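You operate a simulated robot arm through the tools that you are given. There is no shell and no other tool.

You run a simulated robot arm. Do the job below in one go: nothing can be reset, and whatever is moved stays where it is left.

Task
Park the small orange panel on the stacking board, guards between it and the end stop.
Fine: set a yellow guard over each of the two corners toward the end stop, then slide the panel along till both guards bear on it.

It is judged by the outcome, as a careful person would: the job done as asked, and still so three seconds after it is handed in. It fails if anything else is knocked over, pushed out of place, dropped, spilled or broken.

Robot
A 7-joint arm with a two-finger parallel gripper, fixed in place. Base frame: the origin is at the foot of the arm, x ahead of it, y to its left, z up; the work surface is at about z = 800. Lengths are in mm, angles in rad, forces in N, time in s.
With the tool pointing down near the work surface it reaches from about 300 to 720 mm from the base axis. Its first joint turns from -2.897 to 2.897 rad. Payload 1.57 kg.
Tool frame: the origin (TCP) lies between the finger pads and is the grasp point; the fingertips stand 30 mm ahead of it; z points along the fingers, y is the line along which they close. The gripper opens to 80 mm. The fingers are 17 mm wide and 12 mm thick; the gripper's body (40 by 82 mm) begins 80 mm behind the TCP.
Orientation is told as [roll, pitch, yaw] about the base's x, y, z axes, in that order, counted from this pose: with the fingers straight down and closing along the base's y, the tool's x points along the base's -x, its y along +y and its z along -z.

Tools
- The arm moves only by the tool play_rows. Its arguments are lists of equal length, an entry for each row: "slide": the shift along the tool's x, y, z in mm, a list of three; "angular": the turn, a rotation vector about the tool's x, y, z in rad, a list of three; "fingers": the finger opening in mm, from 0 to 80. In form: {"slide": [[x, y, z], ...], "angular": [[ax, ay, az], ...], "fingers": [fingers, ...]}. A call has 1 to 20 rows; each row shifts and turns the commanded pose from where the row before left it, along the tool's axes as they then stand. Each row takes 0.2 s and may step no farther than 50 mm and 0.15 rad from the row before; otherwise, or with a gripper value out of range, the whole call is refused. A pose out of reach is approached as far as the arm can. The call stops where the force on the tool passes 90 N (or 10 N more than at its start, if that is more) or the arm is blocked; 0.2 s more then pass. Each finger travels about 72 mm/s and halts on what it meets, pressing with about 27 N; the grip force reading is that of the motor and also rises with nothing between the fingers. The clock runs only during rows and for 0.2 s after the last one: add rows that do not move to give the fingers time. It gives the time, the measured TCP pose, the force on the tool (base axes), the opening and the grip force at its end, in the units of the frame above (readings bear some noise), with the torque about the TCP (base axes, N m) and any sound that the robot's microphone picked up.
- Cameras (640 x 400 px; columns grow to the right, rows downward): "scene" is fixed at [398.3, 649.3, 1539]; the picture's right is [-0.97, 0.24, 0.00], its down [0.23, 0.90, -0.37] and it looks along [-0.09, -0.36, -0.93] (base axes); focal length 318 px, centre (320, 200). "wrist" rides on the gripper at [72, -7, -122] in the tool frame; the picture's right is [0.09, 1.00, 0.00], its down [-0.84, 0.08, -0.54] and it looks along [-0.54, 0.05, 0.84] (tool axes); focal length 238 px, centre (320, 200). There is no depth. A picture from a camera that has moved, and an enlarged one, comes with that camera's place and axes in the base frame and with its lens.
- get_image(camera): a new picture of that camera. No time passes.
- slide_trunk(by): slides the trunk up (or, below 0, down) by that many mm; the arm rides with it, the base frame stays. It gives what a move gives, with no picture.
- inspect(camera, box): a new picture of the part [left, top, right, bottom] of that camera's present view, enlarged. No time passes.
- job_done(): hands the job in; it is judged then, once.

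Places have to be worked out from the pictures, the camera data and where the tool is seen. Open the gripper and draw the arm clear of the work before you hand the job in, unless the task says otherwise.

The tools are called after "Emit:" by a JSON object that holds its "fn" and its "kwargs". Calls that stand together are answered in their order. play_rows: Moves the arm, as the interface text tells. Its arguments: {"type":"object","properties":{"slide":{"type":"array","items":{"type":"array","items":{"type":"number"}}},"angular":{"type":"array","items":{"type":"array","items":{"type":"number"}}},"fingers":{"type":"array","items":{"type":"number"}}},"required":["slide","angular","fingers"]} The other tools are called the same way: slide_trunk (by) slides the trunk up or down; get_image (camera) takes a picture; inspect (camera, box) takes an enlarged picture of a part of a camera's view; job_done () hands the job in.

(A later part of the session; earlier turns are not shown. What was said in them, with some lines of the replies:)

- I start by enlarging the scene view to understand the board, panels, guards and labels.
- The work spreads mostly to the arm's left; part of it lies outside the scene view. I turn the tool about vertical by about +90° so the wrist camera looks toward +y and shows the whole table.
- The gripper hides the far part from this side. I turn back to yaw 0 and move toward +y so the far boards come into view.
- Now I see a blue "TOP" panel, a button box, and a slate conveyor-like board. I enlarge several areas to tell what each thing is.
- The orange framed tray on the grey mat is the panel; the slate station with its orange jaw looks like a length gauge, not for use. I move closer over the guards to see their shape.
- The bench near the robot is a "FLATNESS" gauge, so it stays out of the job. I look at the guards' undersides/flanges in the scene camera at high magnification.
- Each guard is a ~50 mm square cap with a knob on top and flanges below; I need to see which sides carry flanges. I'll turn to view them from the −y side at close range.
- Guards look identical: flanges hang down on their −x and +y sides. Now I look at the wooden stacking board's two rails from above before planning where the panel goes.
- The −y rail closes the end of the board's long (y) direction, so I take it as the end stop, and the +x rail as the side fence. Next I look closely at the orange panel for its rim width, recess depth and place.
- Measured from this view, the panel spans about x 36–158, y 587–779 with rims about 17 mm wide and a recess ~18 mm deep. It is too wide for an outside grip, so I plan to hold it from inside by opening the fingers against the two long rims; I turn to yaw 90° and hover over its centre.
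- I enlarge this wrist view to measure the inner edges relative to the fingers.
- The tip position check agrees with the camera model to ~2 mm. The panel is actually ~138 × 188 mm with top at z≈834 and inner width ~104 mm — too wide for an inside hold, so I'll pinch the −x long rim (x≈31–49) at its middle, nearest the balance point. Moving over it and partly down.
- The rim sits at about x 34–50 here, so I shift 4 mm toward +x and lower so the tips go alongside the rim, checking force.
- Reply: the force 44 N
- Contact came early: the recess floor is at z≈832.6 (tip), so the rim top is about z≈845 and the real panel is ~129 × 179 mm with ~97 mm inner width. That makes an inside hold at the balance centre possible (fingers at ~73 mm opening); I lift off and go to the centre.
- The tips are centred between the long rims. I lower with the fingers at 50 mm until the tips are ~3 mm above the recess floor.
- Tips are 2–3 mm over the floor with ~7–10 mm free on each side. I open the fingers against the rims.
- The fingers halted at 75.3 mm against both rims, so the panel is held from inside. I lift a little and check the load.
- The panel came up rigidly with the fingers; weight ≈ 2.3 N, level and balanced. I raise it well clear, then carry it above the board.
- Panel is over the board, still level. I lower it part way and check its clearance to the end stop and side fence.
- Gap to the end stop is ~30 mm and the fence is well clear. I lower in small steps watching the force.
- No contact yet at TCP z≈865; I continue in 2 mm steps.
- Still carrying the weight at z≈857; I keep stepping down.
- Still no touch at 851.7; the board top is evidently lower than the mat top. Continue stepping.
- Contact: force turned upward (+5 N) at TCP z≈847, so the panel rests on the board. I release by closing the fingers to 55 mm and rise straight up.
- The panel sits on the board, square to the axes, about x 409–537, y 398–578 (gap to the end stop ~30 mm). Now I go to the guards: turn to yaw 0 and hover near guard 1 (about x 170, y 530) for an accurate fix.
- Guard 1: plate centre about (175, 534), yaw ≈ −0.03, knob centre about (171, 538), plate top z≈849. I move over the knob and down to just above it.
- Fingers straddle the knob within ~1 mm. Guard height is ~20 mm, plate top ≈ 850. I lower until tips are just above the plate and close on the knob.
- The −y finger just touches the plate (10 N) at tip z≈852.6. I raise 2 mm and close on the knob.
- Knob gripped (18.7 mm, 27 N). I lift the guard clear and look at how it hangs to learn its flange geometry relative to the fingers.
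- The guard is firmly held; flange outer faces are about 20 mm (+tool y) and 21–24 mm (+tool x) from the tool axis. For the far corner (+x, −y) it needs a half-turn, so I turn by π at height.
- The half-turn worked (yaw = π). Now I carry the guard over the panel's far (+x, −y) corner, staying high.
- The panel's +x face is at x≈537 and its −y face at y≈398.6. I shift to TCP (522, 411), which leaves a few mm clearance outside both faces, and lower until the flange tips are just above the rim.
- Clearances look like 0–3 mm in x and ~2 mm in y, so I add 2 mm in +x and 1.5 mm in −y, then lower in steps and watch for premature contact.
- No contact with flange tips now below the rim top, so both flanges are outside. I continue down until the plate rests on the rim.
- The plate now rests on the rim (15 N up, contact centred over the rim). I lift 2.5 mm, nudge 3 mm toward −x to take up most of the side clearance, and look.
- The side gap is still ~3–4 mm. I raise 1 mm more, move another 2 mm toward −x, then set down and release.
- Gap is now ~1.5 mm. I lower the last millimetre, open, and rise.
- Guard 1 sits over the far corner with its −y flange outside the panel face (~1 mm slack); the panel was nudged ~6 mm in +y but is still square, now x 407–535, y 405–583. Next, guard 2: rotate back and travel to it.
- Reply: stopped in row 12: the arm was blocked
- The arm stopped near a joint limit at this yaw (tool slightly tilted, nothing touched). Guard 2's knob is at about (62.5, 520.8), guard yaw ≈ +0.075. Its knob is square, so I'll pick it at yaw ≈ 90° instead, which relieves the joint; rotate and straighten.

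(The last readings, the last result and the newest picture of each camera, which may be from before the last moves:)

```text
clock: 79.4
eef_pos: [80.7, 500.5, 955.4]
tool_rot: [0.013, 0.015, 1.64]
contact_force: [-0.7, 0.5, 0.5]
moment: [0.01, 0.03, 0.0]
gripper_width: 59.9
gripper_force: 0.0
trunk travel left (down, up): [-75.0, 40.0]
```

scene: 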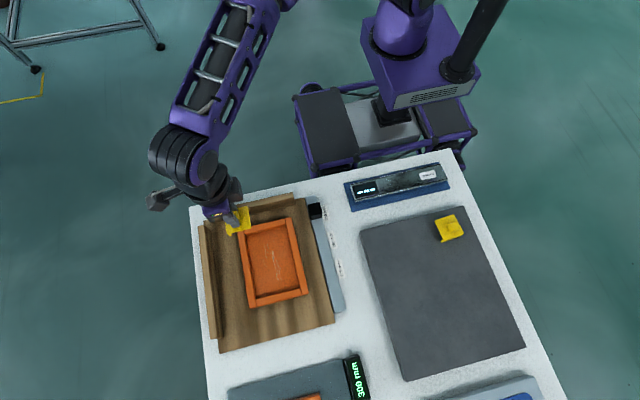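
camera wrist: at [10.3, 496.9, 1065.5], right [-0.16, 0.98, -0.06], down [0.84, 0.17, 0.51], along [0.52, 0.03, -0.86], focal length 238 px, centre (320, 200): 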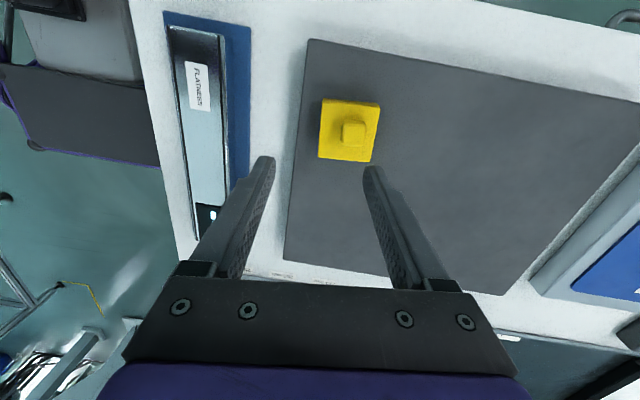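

Pose recovered and upright. I move over guard 2's knob and down to just above it.

Emit:
{"fn": "play_rows", "kwargs": {"slide": [[-10.6, 8.4, 10], [-10.6, 8.4, 15], [0, 0, 15], [0, 0, 5], [0, 0, 0]], "angular": [[0.008, 0.006, 0], [0, 0, 0], [0, 0, 0], [0, 0, 0], [0, 0, 0]], "fingers": [45, 45, 45, 45, 45]}}

Emit:
{"fn": "get_image", "kwargs": {"camera": "wrist"}}

Emit:
{"fn": "inspect", "kwargs": {"camera": "wrist", "box": [240, 80, 400, 220]}}

```text
clock: 80.6
eef_pos: [61.4, 523.0, 921.9]
tool_rot: [-0.012, -0.002, 1.644]
contact_force: [-0.2, 1.0, 0.7]
moment: [-0.04, 0.0, 0.0]
gripper_width: 44.8
gripper_force: 0.0
trunk travel left (down, up): [-75.0, 40.0]
```

```text
taken
camera wrist: at [71.9, 451.2, 1043.2], right [-0.99, -0.16, -0.01], down [-0.14, 0.83, 0.54], along [-0.08, 0.54, -0.84], focal length 238 px, centre (320, 200)
```

wrist: 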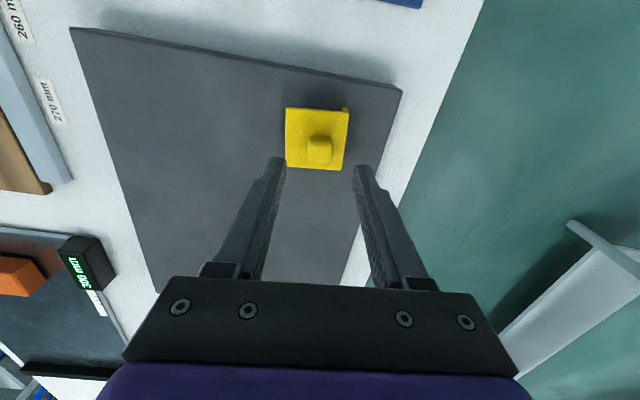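

```text
2.86 times, centred on (320, 150) of wrist
camera zoom: at [71.9, 451.2, 1043.2], right [-0.99, -0.16, -0.01], down [-0.14, 0.83, 0.54], along [-0.08, 0.54, -0.84], focal length 681 px, centre (320, 343)
```

zoom: 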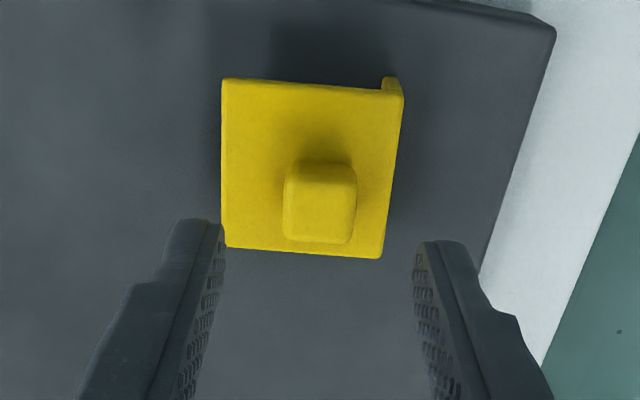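

The knob is centred between the fingers. I lower to just above the plate level, removing the small tilt.

Emit:
{"fn": "play_rows", "kwargs": {"slide": [[1, 0, 12], [0, 0, 12], [0, 0, 8], [0, 0, 0], [0, 0, 0]], "angular": [[0, -0.01, 0], [0, 0, 0], [0, 0, 0], [0, 0, 0], [0, 0, 0]], "fingers": [45, 45, 45, 45, 45]}}

Emit:
{"fn": "inspect", "kwargs": {"camera": "wrist", "box": [240, 80, 400, 220]}}

```text
clock: 81.8
eef_pos: [60.6, 522.1, 889.1]
tool_rot: [-0.011, -0.013, 1.643]
contact_force: [-0.9, -0.3, -0.6]
moment: [0.0, 0.02, 0.04]
gripper_width: 45.0
gripper_force: 0.0
trunk travel left (down, up): [-75.0, 40.0]
```

```text
2.86 times, centred on (320, 150) of wrist
camera zoom: at [72.1, 449.0, 1009.6], right [-0.99, -0.16, -0.01], down [-0.14, 0.82, 0.55], along [-0.08, 0.54, -0.83], focal length 681 px, centre (320, 343)
```

zoom: 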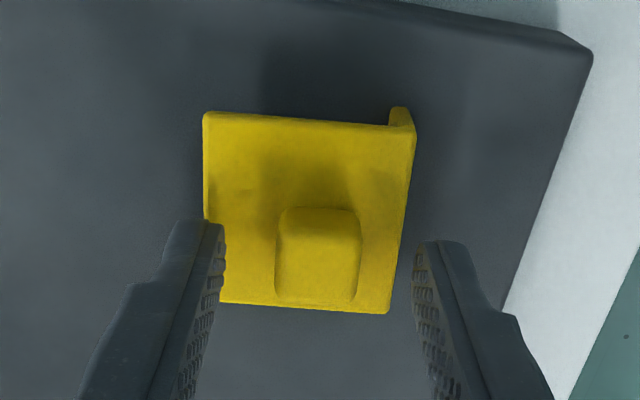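

I shift 2.5 mm toward −y to centre the pads on the knob, level the tool, lower the last 4 mm and close.

Emit:
{"fn": "play_rows", "kwargs": {"slide": [[2.5, 0, 0], [0, 0, 3.5], [0, 0, 0], [0, 0, 0], [0, 0, 0], [0, 0, 0]], "angular": [[-0.008, 0.01, 0], [0, 0, 0], [0, 0, 0], [0, 0, 0], [0, 0, 0], [0, 0, 0]], "fingers": [45, 45, 45, 10, 10, 10]}}

Emit:
{"fn": "inspect", "kwargs": {"camera": "wrist", "box": [240, 80, 400, 220]}}

```text
clock: 83.2
eef_pos: [62.4, 519.7, 885.5]
tool_rot: [-0.002, -0.002, 1.643]
contact_force: [-0.9, 0.1, 0.7]
moment: [0.01, 0.0, 0.0]
gripper_width: 18.8
gripper_force: 26.7
trunk travel left (down, up): [-75.0, 40.0]
```

```text
2.86 times, centred on (320, 150) of wrist
camera zoom: at [73.9, 447.6, 1007.1], right [-0.99, -0.16, 0.0], down [-0.14, 0.83, 0.54], along [-0.09, 0.54, -0.84], focal length 681 px, centre (320, 343)
```

zoom: 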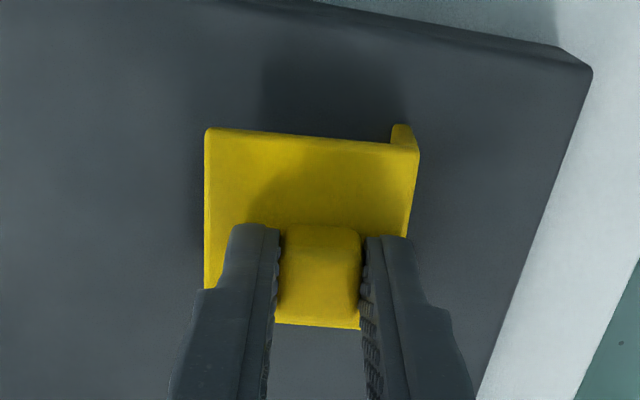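

Guard 2 is gripped (18.8 mm). I lift it high, turn to yaw π, so its flanges face −x and −y.

Emit:
{"fn": "play_rows", "kwargs": {"slide": [[0, 0, -5], [0, 0, -15], [0, 0, -25], [0, 0, -30], [0, 0, -25], [0, 0, 0], [0, 0, 0], [0, 0, 0], [0, 0, 0], [0, 0, 0], [0, 0, 0], [0, 0, 0], [0, 0, 0], [0, 0, 0], [0, 0, 0], [0, 0, 0]], "angular": [[0, 0, 0], [0, 0, 0], [0, 0, 0], [0, 0, 0], [0, 0, 0], [0, 0, -0.1498], [0, 0, -0.1498], [0, 0, -0.1498], [0, 0, -0.1498], [0, 0, -0.1498], [0, 0, -0.1498], [0, 0, -0.1498], [0, 0, -0.1498], [0, 0, -0.1498], [0, 0, -0.1498], [0, 0, 0]], "fingers": [10, 10, 10, 10, 10, 10, 10, 10, 10, 10, 10, 10, 10, 10, 10, 10]}}

Emit:
{"fn": "play_rows", "kwargs": {"slide": [[35, 10, 0], [45, 12.5, 0], [45, 12.5, 0], [45, 12.5, 0], [45, 12.5, 0], [45, 12.5, 0], [45, 12.5, 0], [40, 12, 5], [16, 5, 20], [0, 0, 0]], "angular": [[0, 0, 0], [0, 0, 0], [0, 0, 0], [0, 0, 0], [0, 0, 0], [0, 0, 0], [0, 0, 0], [0, 0, 0], [0, 0, 0], [0, 0, 0]], "fingers": [10, 10, 10, 10, 10, 10, 10, 10, 10, 10]}}

Emit:
{"fn": "get_image", "kwargs": {"camera": "wrist"}}

Emit:
{"fn": "inspect", "kwargs": {"camera": "wrist", "box": [180, 20, 420, 240]}}

Emit:
{"fn": "inspect", "kwargs": {"camera": "scene", "box": [220, 195, 340, 285]}}

```text
clock: 86.6
eef_pos: [62.3, 518.6, 985.7]
tool_rot: [-0.002, 0.002, -3.141]
contact_force: [-0.1, -0.6, 0.0]
moment: [0.01, 0.01, -0.01]
gripper_width: 19.1
gripper_force: 27.2
trunk travel left (down, up): [-75.0, 40.0]
```

```text
clock: 88.8
eef_pos: [425.3, 415.3, 959.7]
tool_rot: [-0.002, 0.0, -3.142]
contact_force: [-0.1, -0.2, 1.3]
moment: [0.03, 0.04, 0.01]
gripper_width: 18.9
gripper_force: 27.3
trunk travel left (down, up): [-75.0, 40.0]
```

```text
taken
camera wrist: at [497.6, 422.1, 1080.9], right [0.09, -1.0, 0.0], down [-0.84, -0.08, 0.54], along [-0.54, -0.05, -0.84], focal length 238 px, centre (320, 200)
```

wrist: 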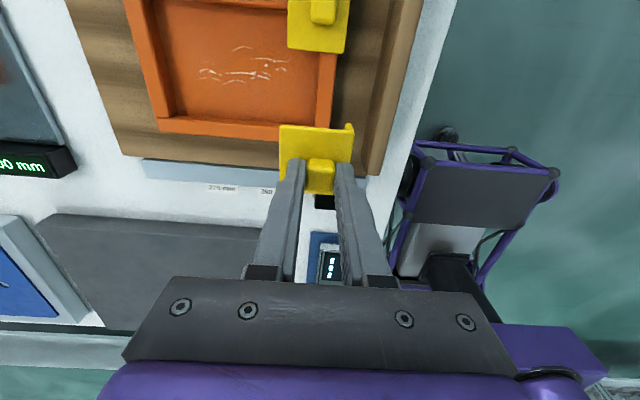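

```text
1.82 times, centred on (300, 130) of wrist
camera zoom: at [497.6, 422.1, 1080.9], right [0.09, -1.0, 0.0], down [-0.84, -0.08, 0.54], along [-0.54, -0.05, -0.84], focal length 433 px, centre (356, 327)
```

zoom: 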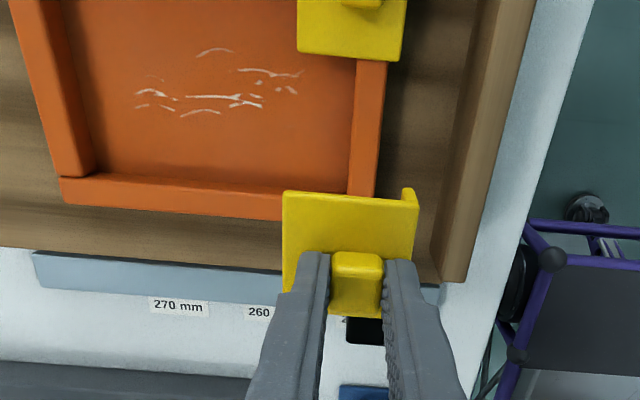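

```text
4.44 times, centred on (280, 240) of scene
camera zoom: at [398.3, 649.3, 1539.0], right [-0.97, 0.24, 0.0], down [0.23, 0.9, -0.37], along [-0.09, -0.36, -0.93], focal length 1413 px, centre (498, 22)
```

zoom: 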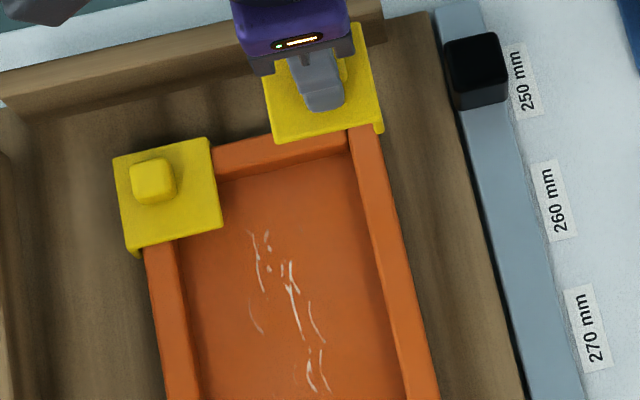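

Panel −x face ≈ 407, −y face ≈ 405.3. I adjust to TCP ≈ (422.5, 416.5) for ~3–4 mm outside clearance and lower to just above the rim.

Emit:
{"fn": "play_rows", "kwargs": {"slide": [[-3, -1, 20], [0, 0, 25], [0, 0, 20], [0, 0, 7], [0, 0, 0], [0, 0, 0]], "angular": [[0, 0, 0], [0, 0, 0], [0, 0, 0], [0, 0, 0], [0, 0, 0], [0, 0, 0]], "fingers": [10, 10, 10, 10, 10, 10]}}

Emit:
{"fn": "inspect", "kwargs": {"camera": "wrist", "box": [200, 60, 420, 220]}}

Emit:
{"fn": "inspect", "kwargs": {"camera": "scene", "box": [240, 195, 340, 270]}}

```text
clock: 90.2
eef_pos: [420.9, 416.4, 888.3]
tool_rot: [0.001, 0.003, 3.143]
contact_force: [-0.3, 0.4, -0.6]
moment: [0.0, 0.01, 0.01]
gripper_width: 18.7
gripper_force: 27.4
trunk travel left (down, up): [-75.0, 40.0]
```

```text
2.50 times, centred on (310, 140) of wrist
camera zoom: at [492.7, 423.4, 1009.5], right [0.09, -1.0, 0.0], down [-0.84, -0.08, 0.54], along [-0.54, -0.05, -0.84], focal length 596 px, centre (345, 350)
```

zoom: 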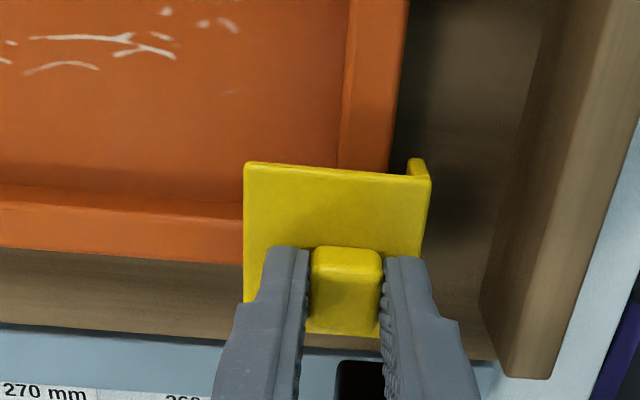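

```text
5.33 times, centred on (290, 232) of scene
camera zoom: at [398.3, 649.3, 1539.0], right [-0.97, 0.24, 0.0], down [0.23, 0.9, -0.37], along [-0.09, -0.36, -0.93], focal length 1696 px, centre (480, 27)
```

zoom: 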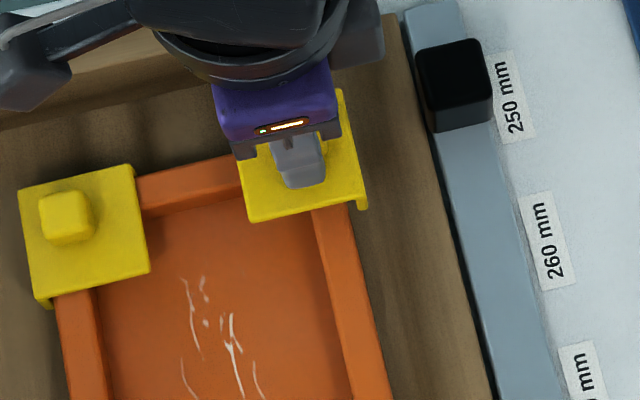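

Flanges are about 4.5–5 mm outside both faces; I trim by 1.5 mm and 1 mm, then lower in steps.

Emit:
{"fn": "play_rows", "kwargs": {"slide": [[1.5, -1, 0], [0, 0, 4], [0, 0, 4], [0, 0, 2], [0, 0, 0]], "angular": [[0, 0, 0], [0, 0, 0], [0, 0, 0], [0, 0, 0], [0, 0, 0]], "fingers": [10, 10, 10, 10, 10]}}

Emit:
{"fn": "play_rows", "kwargs": {"slide": [[0, 0, 2], [0, 0, 2], [0, 0, 0]], "angular": [[0, 0, 0], [0, 0, 0], [0, 0, 0]], "fingers": [10, 10, 10]}}

Emit:
{"fn": "inspect", "kwargs": {"camera": "wrist", "box": [200, 60, 420, 220]}}

Emit:
{"fn": "inspect", "kwargs": {"camera": "scene", "box": [240, 195, 340, 270]}}

```text
clock: 91.4
eef_pos: [422.9, 418.1, 879.0]
tool_rot: [-0.003, 0.002, -3.143]
contact_force: [-0.8, 0.0, -0.1]
moment: [0.01, 0.0, -0.02]
gripper_width: 18.9
gripper_force: 27.2
trunk travel left (down, up): [-75.0, 40.0]
```

```text
clock: 92.2
eef_pos: [420.8, 420.5, 874.6]
tool_rot: [-0.001, 0.002, -3.142]
contact_force: [0.0, 0.4, -0.7]
moment: [0.04, 0.02, -0.01]
gripper_width: 19.0
gripper_force: 26.9
trunk travel left (down, up): [-75.0, 40.0]
```

```text
2.50 times, centred on (310, 140) of wrist
camera zoom: at [493.1, 426.5, 996.2], right [0.09, -1.0, 0.0], down [-0.84, -0.08, 0.54], along [-0.54, -0.05, -0.84], focal length 596 px, centre (345, 350)
```

zoom: 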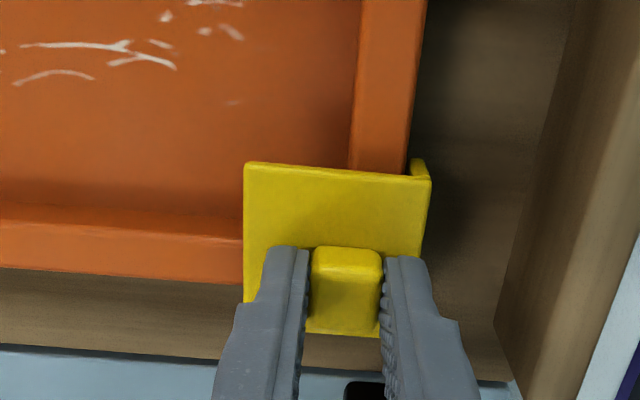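

```text
5.33 times, centred on (290, 232) of scene
camera zoom: at [398.3, 649.3, 1539.0], right [-0.97, 0.24, 0.0], down [0.23, 0.9, -0.37], along [-0.09, -0.36, -0.93], focal length 1696 px, centre (480, 27)
```

zoom: 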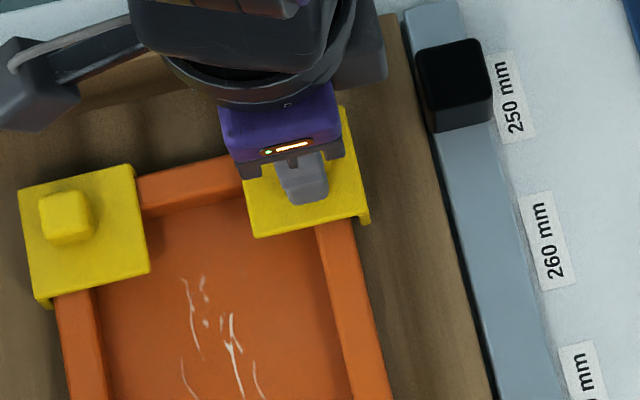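

Flange tips are below the rim top without contact; y has drifted so the −y clearance is ~1 mm. I add 1.5 mm in −y and lower until the plate rests.

Emit:
{"fn": "play_rows", "kwargs": {"slide": [[0, 1.5, 0], [0, 0, 2], [0, 0, 1.5], [0, 0, 0]], "angular": [[0, 0, 0], [0, 0, 0], [0, 0, 0], [0, 0, 0]], "fingers": [10, 10, 10, 10]}}

Emit:
{"fn": "play_rows", "kwargs": {"slide": [[0, 0, 1.5], [0, 0, 0]], "angular": [[0, 0, 0], [0, 0, 0]], "fingers": [10, 10]}}

Emit:
{"fn": "inspect", "kwargs": {"camera": "wrist", "box": [200, 60, 420, 220]}}

```text
clock: 93.2
eef_pos: [420.9, 419.1, 872.2]
tool_rot: [-0.003, 0.001, 3.143]
contact_force: [0.1, 0.1, -0.6]
moment: [0.01, 0.02, 0.01]
gripper_width: 18.9
gripper_force: 26.7
trunk travel left (down, up): [-75.0, 40.0]
```

```text
clock: 93.8
eef_pos: [421.8, 417.4, 869.8]
tool_rot: [-0.002, 0.002, -3.141]
contact_force: [-0.1, 0.1, 1.1]
moment: [-0.04, 0.05, 0.01]
gripper_width: 19.0
gripper_force: 26.4
trunk travel left (down, up): [-75.0, 40.0]
```

```text
2.50 times, centred on (310, 140) of wrist
camera zoom: at [493.8, 424.3, 991.2], right [0.09, -1.0, 0.0], down [-0.84, -0.08, 0.54], along [-0.54, -0.05, -0.84], focal length 596 px, centre (345, 350)
```

zoom: 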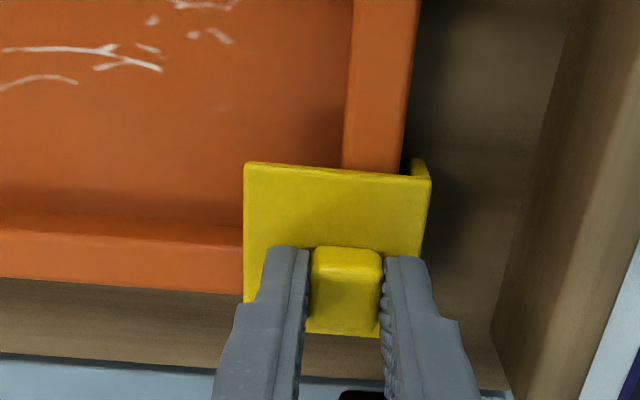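

Just touching. I take up slack: +2.5 mm in x and +2 mm in y, then settle down and check.

Emit:
{"fn": "play_rows", "kwargs": {"slide": [[0, 0, -1], [2.5, -2, 0], [0, 0, 0], [0, 0, 1.5], [0, 0, 0]], "angular": [[0, 0, 0], [0, 0, 0], [0, 0, 0], [0, 0, 0], [0, 0, 0]], "fingers": [10, 10, 10, 10, 10]}}

Emit:
{"fn": "inspect", "kwargs": {"camera": "wrist", "box": [200, 60, 420, 220]}}

Emit:
{"fn": "inspect", "kwargs": {"camera": "scene", "box": [240, 195, 340, 270]}}

```text
clock: 95.0
eef_pos: [423.8, 419.8, 868.4]
tool_rot: [-0.002, 0.002, -3.141]
contact_force: [0.3, 0.5, 5.9]
moment: [-0.04, 0.08, 0.0]
gripper_width: 19.0
gripper_force: 26.7
trunk travel left (down, up): [-75.0, 40.0]
```

```text
2.50 times, centred on (310, 140) of wrist
camera zoom: at [495.4, 426.2, 991.2], right [0.09, -1.0, 0.0], down [-0.84, -0.08, 0.54], along [-0.54, -0.05, -0.84], focal length 596 px, centre (345, 350)
```

zoom: 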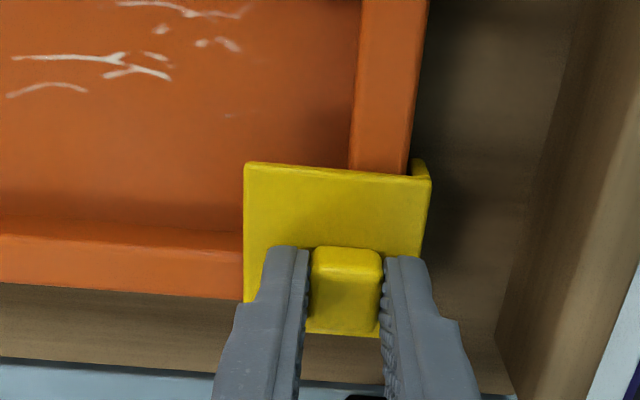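

```text
5.33 times, centred on (290, 232) of scene
camera zoom: at [398.3, 649.3, 1539.0], right [-0.97, 0.24, 0.0], down [0.23, 0.9, -0.37], along [-0.09, -0.36, -0.93], focal length 1696 px, centre (480, 27)
```

zoom: 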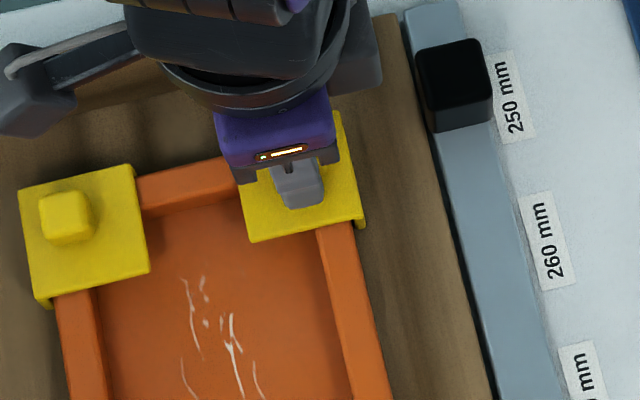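

The plate rests on the rim (contact point over the corner). I open and rise.

Emit:
{"fn": "play_rows", "kwargs": {"slide": [[0, 0, 0], [0, 0, 0], [0, 0, 0], [0, 0, 0], [0, 0, -10], [0, 0, -30], [0, 0, -40], [0, 0, -20], [0, 0, 0]], "angular": [[0, 0, 0], [0, 0, 0], [0, 0, 0], [0, 0, 0], [0, 0, 0], [0, 0, 0], [0, 0, 0], [0, 0, 0], [0, 0, 0]], "fingers": [25, 40, 45, 45, 45, 45, 45, 45, 45]}}

Emit:
{"fn": "get_image", "kwargs": {"camera": "wrist"}}

Emit:
{"fn": "inspect", "kwargs": {"camera": "wrist", "box": [130, 0, 430, 220]}}

Emit:
{"fn": "inspect", "kwargs": {"camera": "scene", "box": [200, 180, 340, 330]}}

```text
clock: 97.0
eef_pos: [423.6, 418.8, 970.0]
tool_rot: [-0.002, 0.002, 3.141]
contact_force: [0.3, 0.3, 0.4]
moment: [0.02, 0.0, -0.02]
gripper_width: 45.0
gripper_force: 0.3
trunk travel left (down, up): [-75.0, 40.0]
```

```text
taken
camera wrist: at [495.7, 425.4, 1092.4], right [0.09, -1.0, 0.0], down [-0.84, -0.08, 0.54], along [-0.54, -0.05, -0.84], focal length 238 px, centre (320, 200)
```

wrist: 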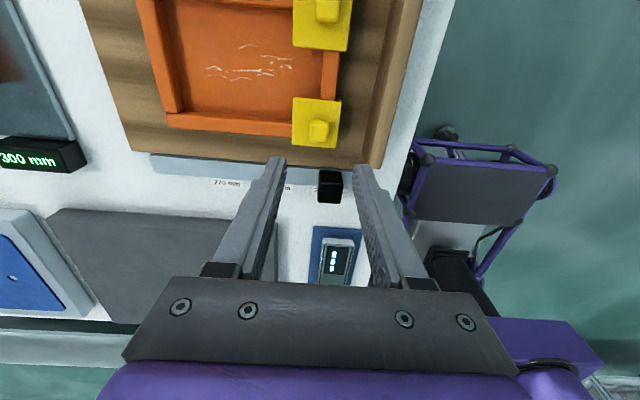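

```text
1.82 times, centred on (280, 110) of wrist
camera zoom: at [495.7, 425.4, 1092.4], right [0.09, -1.0, 0.0], down [-0.84, -0.08, 0.54], along [-0.54, -0.05, -0.84], focal length 433 px, centre (393, 364)
```

zoom: 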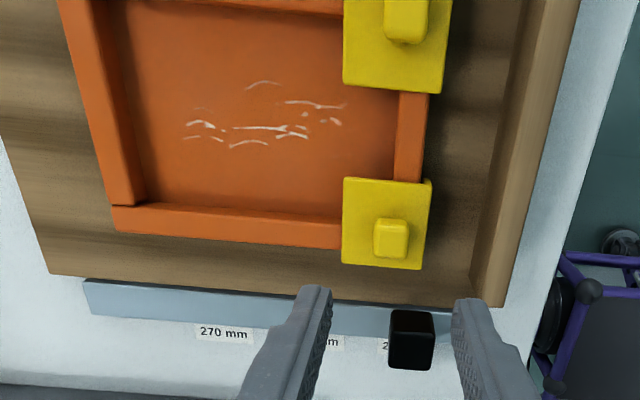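

```text
2.67 times, centred on (270, 255) of scene
camera zoom: at [398.3, 649.3, 1539.0], right [-0.97, 0.24, 0.0], down [0.23, 0.9, -0.37], along [-0.09, -0.36, -0.93], focal length 848 px, centre (453, 53)
```

zoom: 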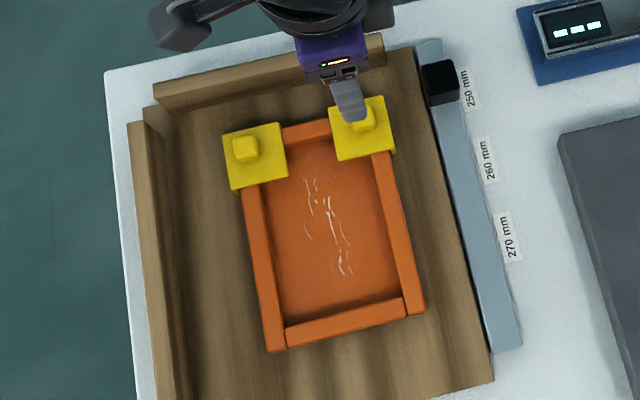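

Both guards sit properly on the two end-stop corners; the gap between their plates runs x≈451–495. I close the fingers and go over the recess between them, to push the −y rim from inside.

Emit:
{"fn": "play_rows", "kwargs": {"slide": [[25, -11, 0], [24, -10, 0], [0, 0, 25], [0, 0, 30], [0, 0, 20], [0, 0, 0], [0, 0, 0]], "angular": [[0, 0, 0], [0, 0, 0], [0, 0, 0], [0, 0, 0], [0, 0, 0], [0, 0, 0], [0, 0, 0]], "fingers": [20, 0, 0, 0, 0, 0, 0]}}

Emit:
{"fn": "get_image", "kwargs": {"camera": "wrist"}}

Emit:
{"fn": "inspect", "kwargs": {"camera": "wrist", "box": [200, 20, 440, 220]}}

Emit:
{"fn": "inspect", "kwargs": {"camera": "scene", "box": [220, 195, 340, 285]}}

```text
clock: 98.6
eef_pos: [473.3, 441.4, 892.5]
tool_rot: [-0.002, 0.001, -3.141]
contact_force: [0.0, -0.7, -0.4]
moment: [-0.01, -0.02, -0.01]
gripper_width: 0.0
gripper_force: 21.0
trunk travel left (down, up): [-75.0, 40.0]
```

```text
taken
camera wrist: at [544.8, 448.1, 1013.8], right [0.09, -1.0, 0.0], down [-0.84, -0.08, 0.54], along [-0.54, -0.05, -0.84], focal length 238 px, centre (320, 200)
```

wrist: 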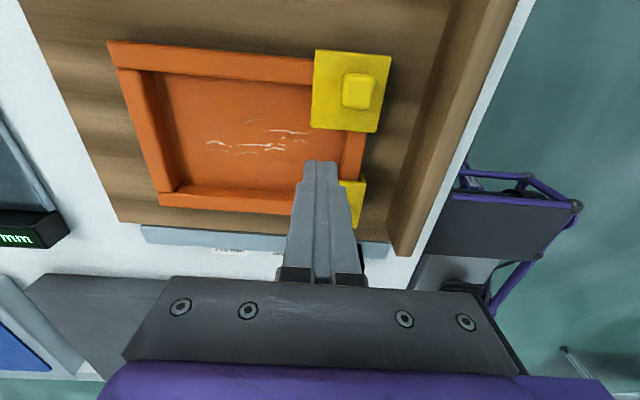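

```text
2.00 times, centred on (320, 120) of wrist
camera zoom: at [544.8, 448.1, 1013.8], right [0.09, -1.0, 0.0], down [-0.84, -0.08, 0.54], along [-0.54, -0.05, -0.84], focal length 477 px, centre (320, 360)
```

zoom: 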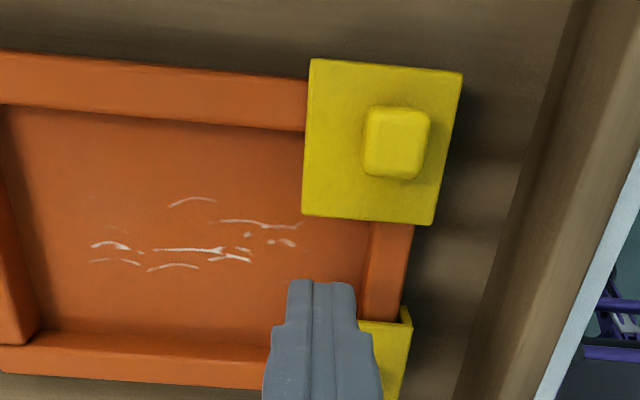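

```text
4.44 times, centred on (280, 240) of scene
camera zoom: at [398.3, 649.3, 1539.0], right [-0.97, 0.24, 0.0], down [0.23, 0.9, -0.37], along [-0.09, -0.36, -0.93], focal length 1413 px, centre (498, 22)
```

zoom: 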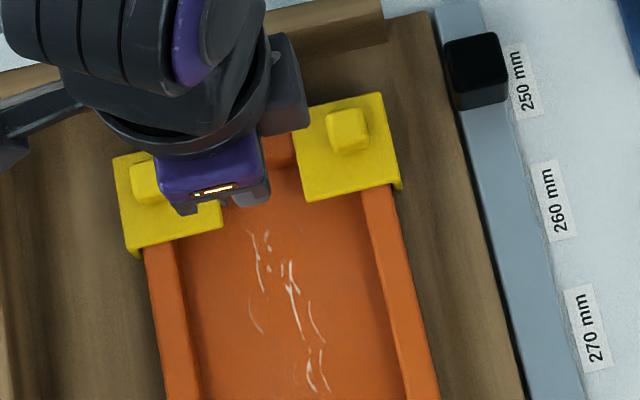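

Clear path between the plates: finger spans x≈465–482. I lower into the recess to tip z≈819.

Emit:
{"fn": "play_rows", "kwargs": {"slide": [[0, 0, 15], [0, 0, 15], [0, 0, 8], [0, 0, 4], [0, 0, 0], [0, 0, 0]], "angular": [[0, 0, 0], [0, 0, 0], [0, 0, 0], [0, 0, 0], [0, 0, 0], [0, 0, 0]], "fingers": [0, 0, 0, 0, 0, 0]}}

Emit:
{"fn": "inspect", "kwargs": {"camera": "wrist", "box": [200, 20, 440, 220]}}

```text
clock: 100.0
eef_pos: [472.6, 440.1, 850.6]
tool_rot: [-0.001, 0.001, -3.142]
contact_force: [-0.1, -0.2, 0.6]
moment: [-0.01, 0.02, 0.0]
gripper_width: 0.0
gripper_force: 21.1
trunk travel left (down, up): [-75.0, 40.0]
```

```text
2.00 times, centred on (320, 120) of wrist
camera zoom: at [545.6, 446.4, 972.7], right [0.09, -1.0, 0.0], down [-0.84, -0.08, 0.54], along [-0.54, -0.05, -0.84], focal length 477 px, centre (320, 360)
```

zoom: 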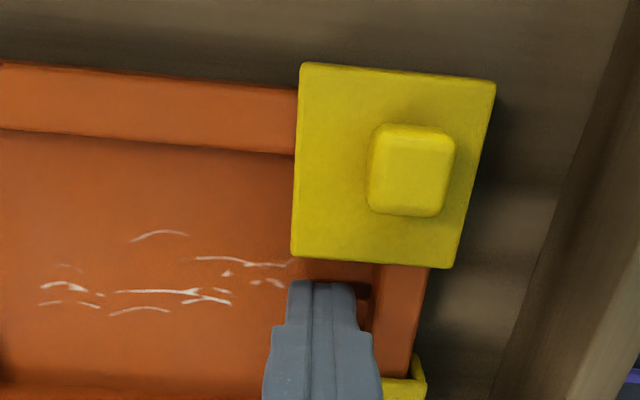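

The fingers are in the recess, clear of everything. I push slowly toward −y (3 mm steps), starting with ~30 mm.

Emit:
{"fn": "play_rows", "kwargs": {"slide": [[0, 2, 1.5], [0, 3, 0], [0, 3, 0], [0, 3, 0], [0, 3, 0], [0, 3, 0], [0, 3, 0], [0, 3, 0], [0, 3, 0], [0, 2, 0], [0, 0, 0]], "angular": [[0, 0, 0], [0, 0, 0], [0, 0, 0], [0, 0, 0], [0, 0, 0], [0, 0, 0], [0, 0, 0], [0, 0, 0], [0, 0, 0], [0, 0, 0], [0, 0, 0]], "fingers": [0, 0, 0, 0, 0, 0, 0, 0, 0, 0, 0]}}

Emit:
{"fn": "inspect", "kwargs": {"camera": "wrist", "box": [200, 20, 440, 220]}}

Emit:
{"fn": "inspect", "kwargs": {"camera": "scene", "box": [200, 180, 340, 330]}}

```text
clock: 102.4
eef_pos: [472.4, 412.9, 850.6]
tool_rot: [-0.001, 0.001, -3.142]
contact_force: [0.0, 0.6, 0.6]
moment: [0.02, -0.02, -0.03]
gripper_width: 0.0
gripper_force: 21.4
trunk travel left (down, up): [-75.0, 40.0]
```

```text
2.00 times, centred on (320, 120) of wrist
camera zoom: at [544.3, 419.2, 973.1], right [0.09, -1.0, 0.0], down [-0.84, -0.08, 0.54], along [-0.54, -0.05, -0.84], focal length 477 px, centre (320, 360)
```

zoom: 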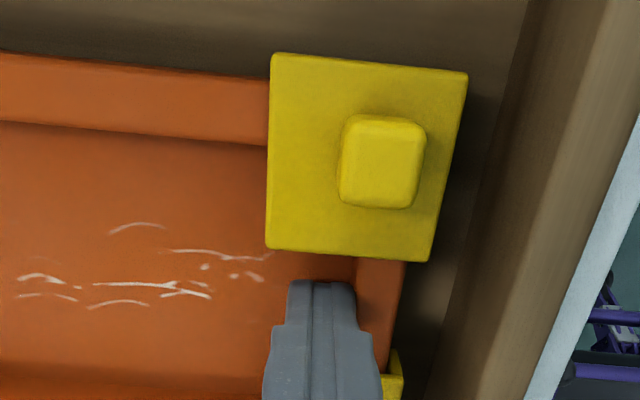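

```text
2.67 times, centred on (270, 255) of scene
camera zoom: at [398.3, 649.3, 1539.0], right [-0.97, 0.24, 0.0], down [0.23, 0.9, -0.37], along [-0.09, -0.36, -0.93], focal length 848 px, centre (453, 53)
```

zoom: 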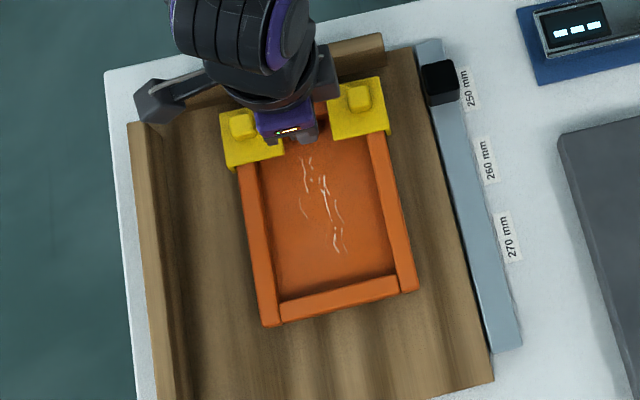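

The panel slides smoothly with both guards. Roughly 14 mm remain; I continue in 2 mm steps.

Emit:
{"fn": "play_rows", "kwargs": {"slide": [[0, 2, 0], [0, 2, 0], [0, 2, 0], [0, 2, 0], [0, 2, 0], [0, 0, 0]], "angular": [[0, 0, 0], [0, 0, 0], [0, 0, 0], [0, 0, 0], [0, 0, 0], [0, 0, 0]], "fingers": [0, 0, 0, 0, 0, 0]}}

Emit:
{"fn": "inspect", "kwargs": {"camera": "wrist", "box": [200, 20, 440, 220]}}

Emit:
{"fn": "inspect", "kwargs": {"camera": "scene", "box": [200, 180, 340, 330]}}

```text
clock: 103.8
eef_pos: [472.4, 402.5, 851.3]
tool_rot: [0.0, 0.002, 3.142]
contact_force: [0.3, 2.0, 0.4]
moment: [0.01, 0.0, -0.03]
gripper_width: 0.0
gripper_force: 21.3
trunk travel left (down, up): [-75.0, 40.0]
```

```text
2.00 times, centred on (320, 120) of wrist
camera zoom: at [544.3, 408.9, 972.7], right [0.09, -1.0, 0.0], down [-0.84, -0.08, 0.54], along [-0.54, -0.05, -0.84], focal length 477 px, centre (320, 360)
```

zoom: 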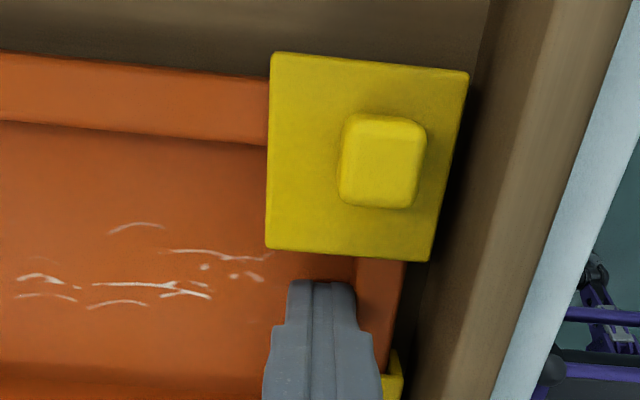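

```text
2.67 times, centred on (270, 255) of scene
camera zoom: at [398.3, 649.3, 1539.0], right [-0.97, 0.24, 0.0], down [0.23, 0.9, -0.37], along [-0.09, -0.36, -0.93], focal length 848 px, centre (453, 53)
```

zoom: 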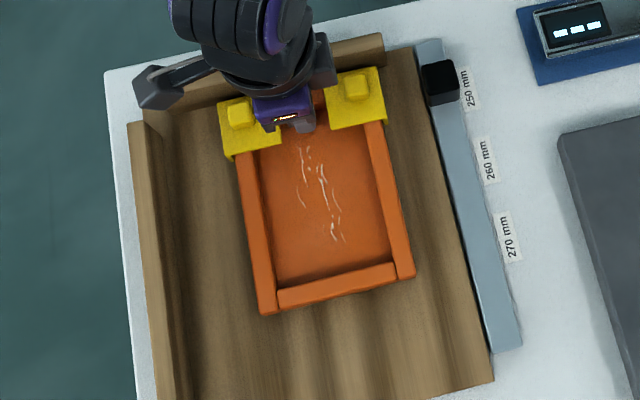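

Nearly there (Fy 2 N, only sliding friction). I push on in 1 mm steps watching the force.

Emit:
{"fn": "play_rows", "kwargs": {"slide": [[0, 1, 0], [0, 1, 0], [0, 1, 0], [0, 0, 0]], "angular": [[0, 0, 0], [0, 0, 0], [0, 0, 0], [0, 0, 0]], "fingers": [0, 0, 0, 0]}}

Emit:
{"fn": "play_rows", "kwargs": {"slide": [[0, 1, 0], [0, 1, 0], [0, 0, 0]], "angular": [[0, 0, 0], [0, 0, 0], [0, 0, 0]], "fingers": [0, 0, 0]}}

Emit:
{"fn": "inspect", "kwargs": {"camera": "wrist", "box": [200, 20, 440, 220]}}

Emit:
{"fn": "inspect", "kwargs": {"camera": "scene", "box": [230, 180, 330, 250]}}

```text
clock: 104.8
eef_pos: [471.6, 398.8, 850.7]
tool_rot: [-0.003, 0.002, -3.142]
contact_force: [-0.2, 2.6, 2.1]
moment: [-0.01, 0.03, 0.01]
gripper_width: 0.0
gripper_force: 21.7
trunk travel left (down, up): [-75.0, 40.0]
```

```text
clock: 105.6
eef_pos: [472.3, 398.3, 850.1]
tool_rot: [-0.002, 0.002, -3.14]
contact_force: [-0.4, 0.2, 0.0]
moment: [0.03, 0.02, -0.02]
gripper_width: 0.0
gripper_force: 22.0
trunk travel left (down, up): [-75.0, 40.0]
```

```text
2.00 times, centred on (320, 120) of wrist
camera zoom: at [544.8, 403.8, 972.3], right [0.09, -1.0, 0.0], down [-0.84, -0.08, 0.54], along [-0.54, -0.05, -0.84], focal length 477 px, centre (320, 360)
```

zoom: 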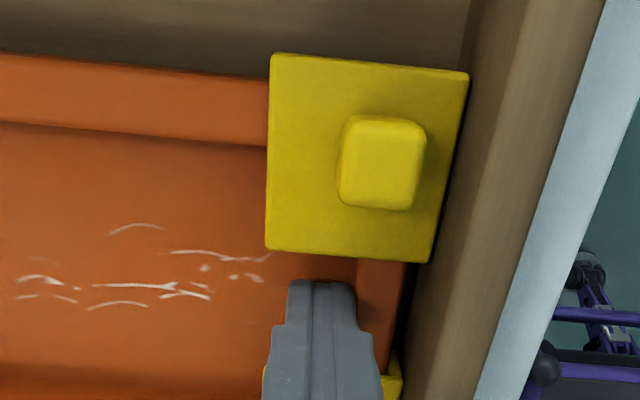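

```text
5.71 times, centred on (280, 215) of scene
camera zoom: at [398.3, 649.3, 1539.0], right [-0.97, 0.24, 0.0], down [0.23, 0.9, -0.37], along [-0.09, -0.36, -0.93], focal length 1817 px, centre (549, 114)
```

zoom: 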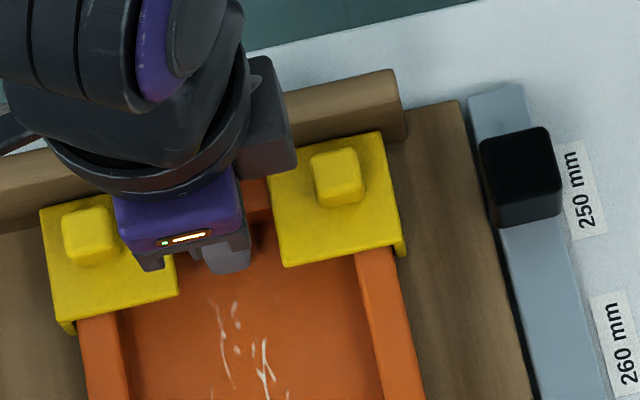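

The guards look within a few mm of the end stop. I keep going in 1 mm steps.

Emit:
{"fn": "play_rows", "kwargs": {"slide": [[0, 1, 0], [0, 1, 0], [0, 0, 0]], "angular": [[0, 0, 0], [0, 0, 0], [0, 0, 0]], "fingers": [0, 0, 0]}}

Emit:
{"fn": "play_rows", "kwargs": {"slide": [[0, 1, 0], [0, 1, 0], [0, 0, 0]], "angular": [[0, 0, 0], [0, 0, 0], [0, 0, 0]], "fingers": [0, 0, 0]}}

Emit:
{"fn": "inspect", "kwargs": {"camera": "wrist", "box": [200, 20, 440, 220]}}

```text
clock: 106.4
eef_pos: [472.8, 396.7, 851.8]
tool_rot: [-0.001, 0.003, -3.143]
contact_force: [0.3, 4.6, -0.6]
moment: [0.11, 0.01, -0.02]
gripper_width: 0.1
gripper_force: 21.6
trunk travel left (down, up): [-75.0, 40.0]
```

```text
clock: 107.2
eef_pos: [472.4, 395.8, 851.7]
tool_rot: [-0.004, 0.002, -3.142]
contact_force: [1.4, 14.5, 2.1]
moment: [0.35, -0.05, 0.02]
gripper_width: 0.0
gripper_force: 21.4
trunk travel left (down, up): [-75.0, 40.0]
```

```text
2.00 times, centred on (320, 120) of wrist
camera zoom: at [544.7, 402.0, 972.8], right [0.09, -1.0, 0.0], down [-0.84, -0.08, 0.54], along [-0.54, -0.05, -0.84], focal length 477 px, centre (320, 360)
```

zoom: 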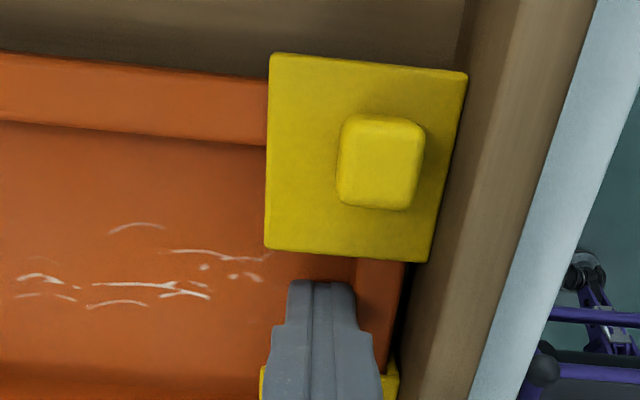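

Fy jumped to 14.5 N with no twisting moment about z, and TCP y stopped — both guards are bearing on the end stop. I back the finger off and rise to inspect.

Emit:
{"fn": "play_rows", "kwargs": {"slide": [[0, -4, 0], [0, -6, 0], [0, -4, 0], [0, 0, -20], [0, 0, -40], [0, 0, -45], [0, 0, 0]], "angular": [[0, 0, 0], [0, 0, 0], [0, 0, 0], [0, 0, 0], [0, 0, 0], [0, 0, 0], [0, 0, 0]], "fingers": [0, 0, 0, 0, 0, 0, 0]}}

Emit:
{"fn": "get_image", "kwargs": {"camera": "wrist"}}

Emit:
{"fn": "inspect", "kwargs": {"camera": "wrist", "box": [200, 20, 440, 220]}}

Emit:
{"fn": "inspect", "kwargs": {"camera": "scene", "box": [230, 180, 330, 250]}}

```text
clock: 108.8
eef_pos: [472.2, 407.7, 956.3]
tool_rot: [-0.002, 0.003, -3.141]
contact_force: [-0.4, -0.4, -0.8]
moment: [0.0, -0.01, 0.03]
gripper_width: 0.0
gripper_force: 21.2
trunk travel left (down, up): [-75.0, 40.0]
```

```text
taken
camera wrist: at [543.3, 414.4, 1077.6], right [0.09, -1.0, 0.0], down [-0.84, -0.08, 0.54], along [-0.54, -0.05, -0.84], focal length 238 px, centre (320, 200)
```

wrist: 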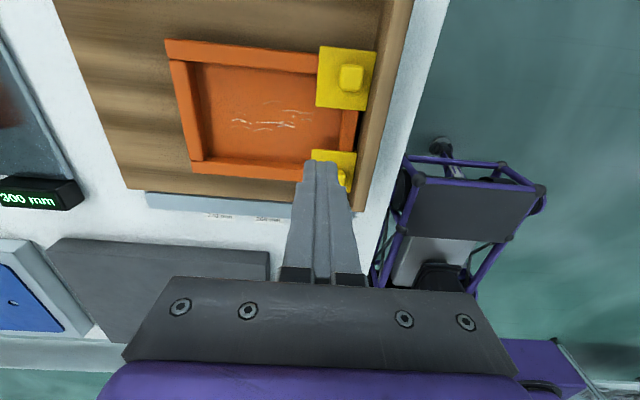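

```text
2.00 times, centred on (320, 120) of wrist
camera zoom: at [543.3, 414.4, 1077.6], right [0.09, -1.0, 0.0], down [-0.84, -0.08, 0.54], along [-0.54, -0.05, -0.84], focal length 477 px, centre (320, 360)
```

zoom: 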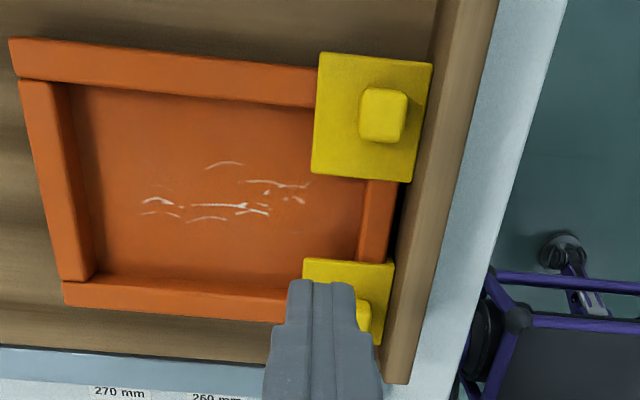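

```text
5.71 times, centred on (280, 215) of scene
camera zoom: at [398.3, 649.3, 1539.0], right [-0.97, 0.24, 0.0], down [0.23, 0.9, -0.37], along [-0.09, -0.36, -0.93], focal length 1817 px, centre (549, 114)
```

zoom: 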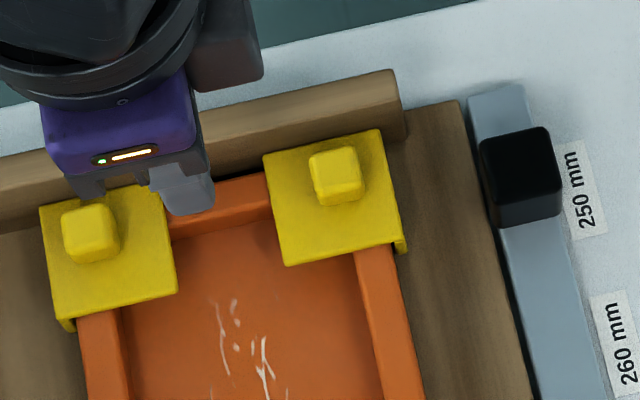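

Both guards appear flush with the end stop. I open the gripper and draw the arm up and away, then check the whole scene.

Emit:
{"fn": "play_rows", "kwargs": {"slide": [[0, 0, -45], [0, 0, -45], [0, 0, -40], [-40, 5, -10], [-45, 5, 0], [-45, 5, 0], [-45, 5, 0], [-45, 5, 0], [0, 0, 0], [0, 0, 0]], "angular": [[0, 0, 0], [0, 0, 0], [0, 0, 0], [0, 0, 0], [0, 0, 0], [0, 0, 0], [0, 0, 0], [0, 0, 0], [0, 0, 0], [0, 0, 0]], "fingers": [40, 60, 80, 80, 80, 80, 80, 80, 80, 80]}}

Emit:
{"fn": "get_image", "kwargs": {"camera": "scene"}}

Emit:
{"fn": "inspect", "kwargs": {"camera": "scene", "box": [200, 180, 340, 300]}}

Emit:
{"fn": "get_image", "kwargs": {"camera": "wrist"}}

```text
clock: 111.0
eef_pos: [251.9, 381.8, 1096.2]
tool_rot: [-0.003, 0.003, 3.142]
contact_force: [-0.9, -0.5, -0.1]
moment: [0.01, 0.0, 0.02]
gripper_width: 80.1
gripper_force: 0.0
trunk travel left (down, up): [-75.0, 40.0]
```

```text
taken
```

scene: 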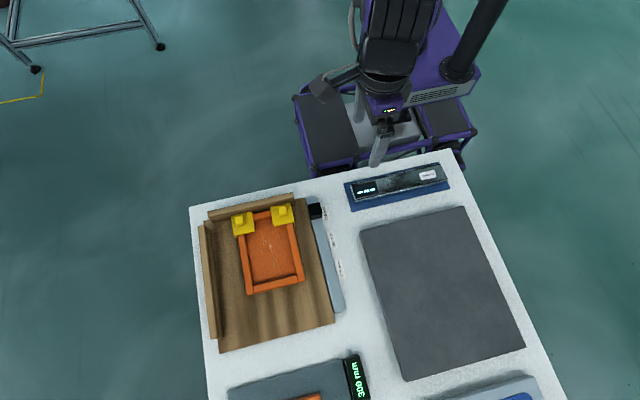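

```text
3.33 times, centred on (270, 240) of scene
camera zoom: at [398.3, 649.3, 1539.0], right [-0.97, 0.24, 0.0], down [0.23, 0.9, -0.37], along [-0.09, -0.36, -0.93], focal length 1060 px, centre (487, 67)
```

zoom: 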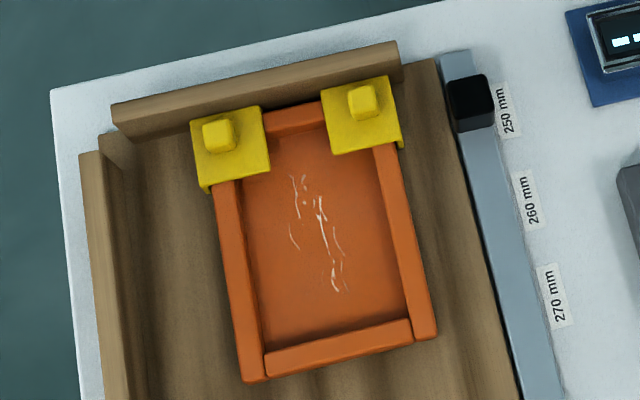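

```text
taken
camera wrist: at [323.6, 387.8, 1217.9], right [0.09, -1.0, 0.0], down [-0.84, -0.08, 0.54], along [-0.54, -0.05, -0.84], focal length 238 px, centre (320, 200)
```

wrist: 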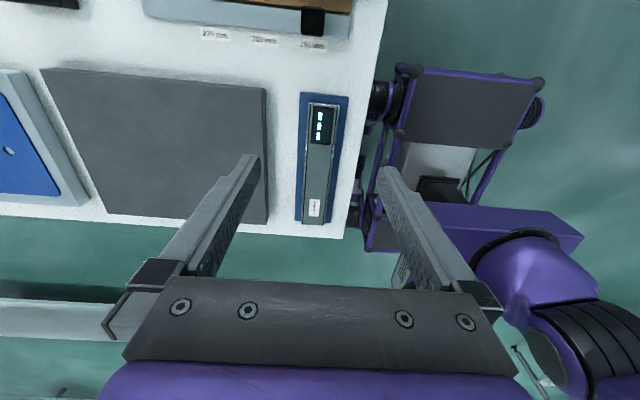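

The panel, both guards and everything else look in place. One last close-up of the guard/end-stop contact.

Emit:
{"fn": "inspect", "kwargs": {"camera": "scene", "box": [225, 190, 275, 222]}}

Emit:
{"fn": "inspect", "kwargs": {"camera": "scene", "box": [262, 185, 312, 217]}}

```text
12.50 times, centred on (250, 206) of scene
camera zoom: at [398.3, 649.3, 1539.0], right [-0.97, 0.24, 0.0], down [0.23, 0.9, -0.37], along [-0.09, -0.36, -0.93], focal length 3975 px, centre (1195, 125)
```

zoom: 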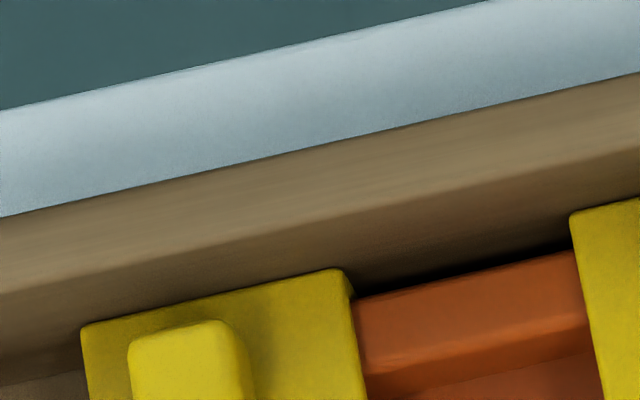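

```text
12.50 times, centred on (287, 201) of scene
camera zoom: at [398.3, 649.3, 1539.0], right [-0.97, 0.24, 0.0], down [0.23, 0.9, -0.37], along [-0.09, -0.36, -0.93], focal length 3975 px, centre (732, 188)
```

zoom: 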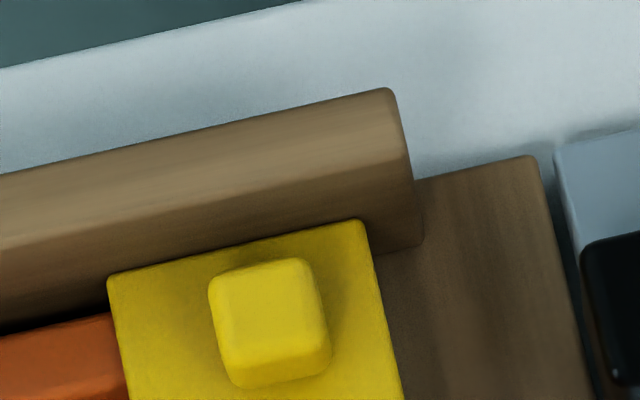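

Both guards touch the end stop's inner face evenly, with the panel square behind them. The gripper is open and clear of the work, so I hand the job in.

Emit:
{"fn": "job_done", "kwargs": {}}

```text
The job is handed in.
```

The small orange panel is parked on the stacking board, with a yellow guard over each of its two corners toward the end stop. Both guards bear on the stop.

- **End stop:** nothing was labelled, so I took it to be the short rail closing the end of the wooden board's long side. I took the long side rail to be a fence and left it alone.
- **Bearing:** on the last push the force rose to about 14.5 N with no twist, which fits both guards taking the load. In the last close-up both guards sit evenly against the stop.
- **Fit:** there may be 1–2 mm of sideways slack between each guard and the panel.
- **Rest of the table:** nothing else was touched or moved. The gripper is open and the arm is drawn clear.
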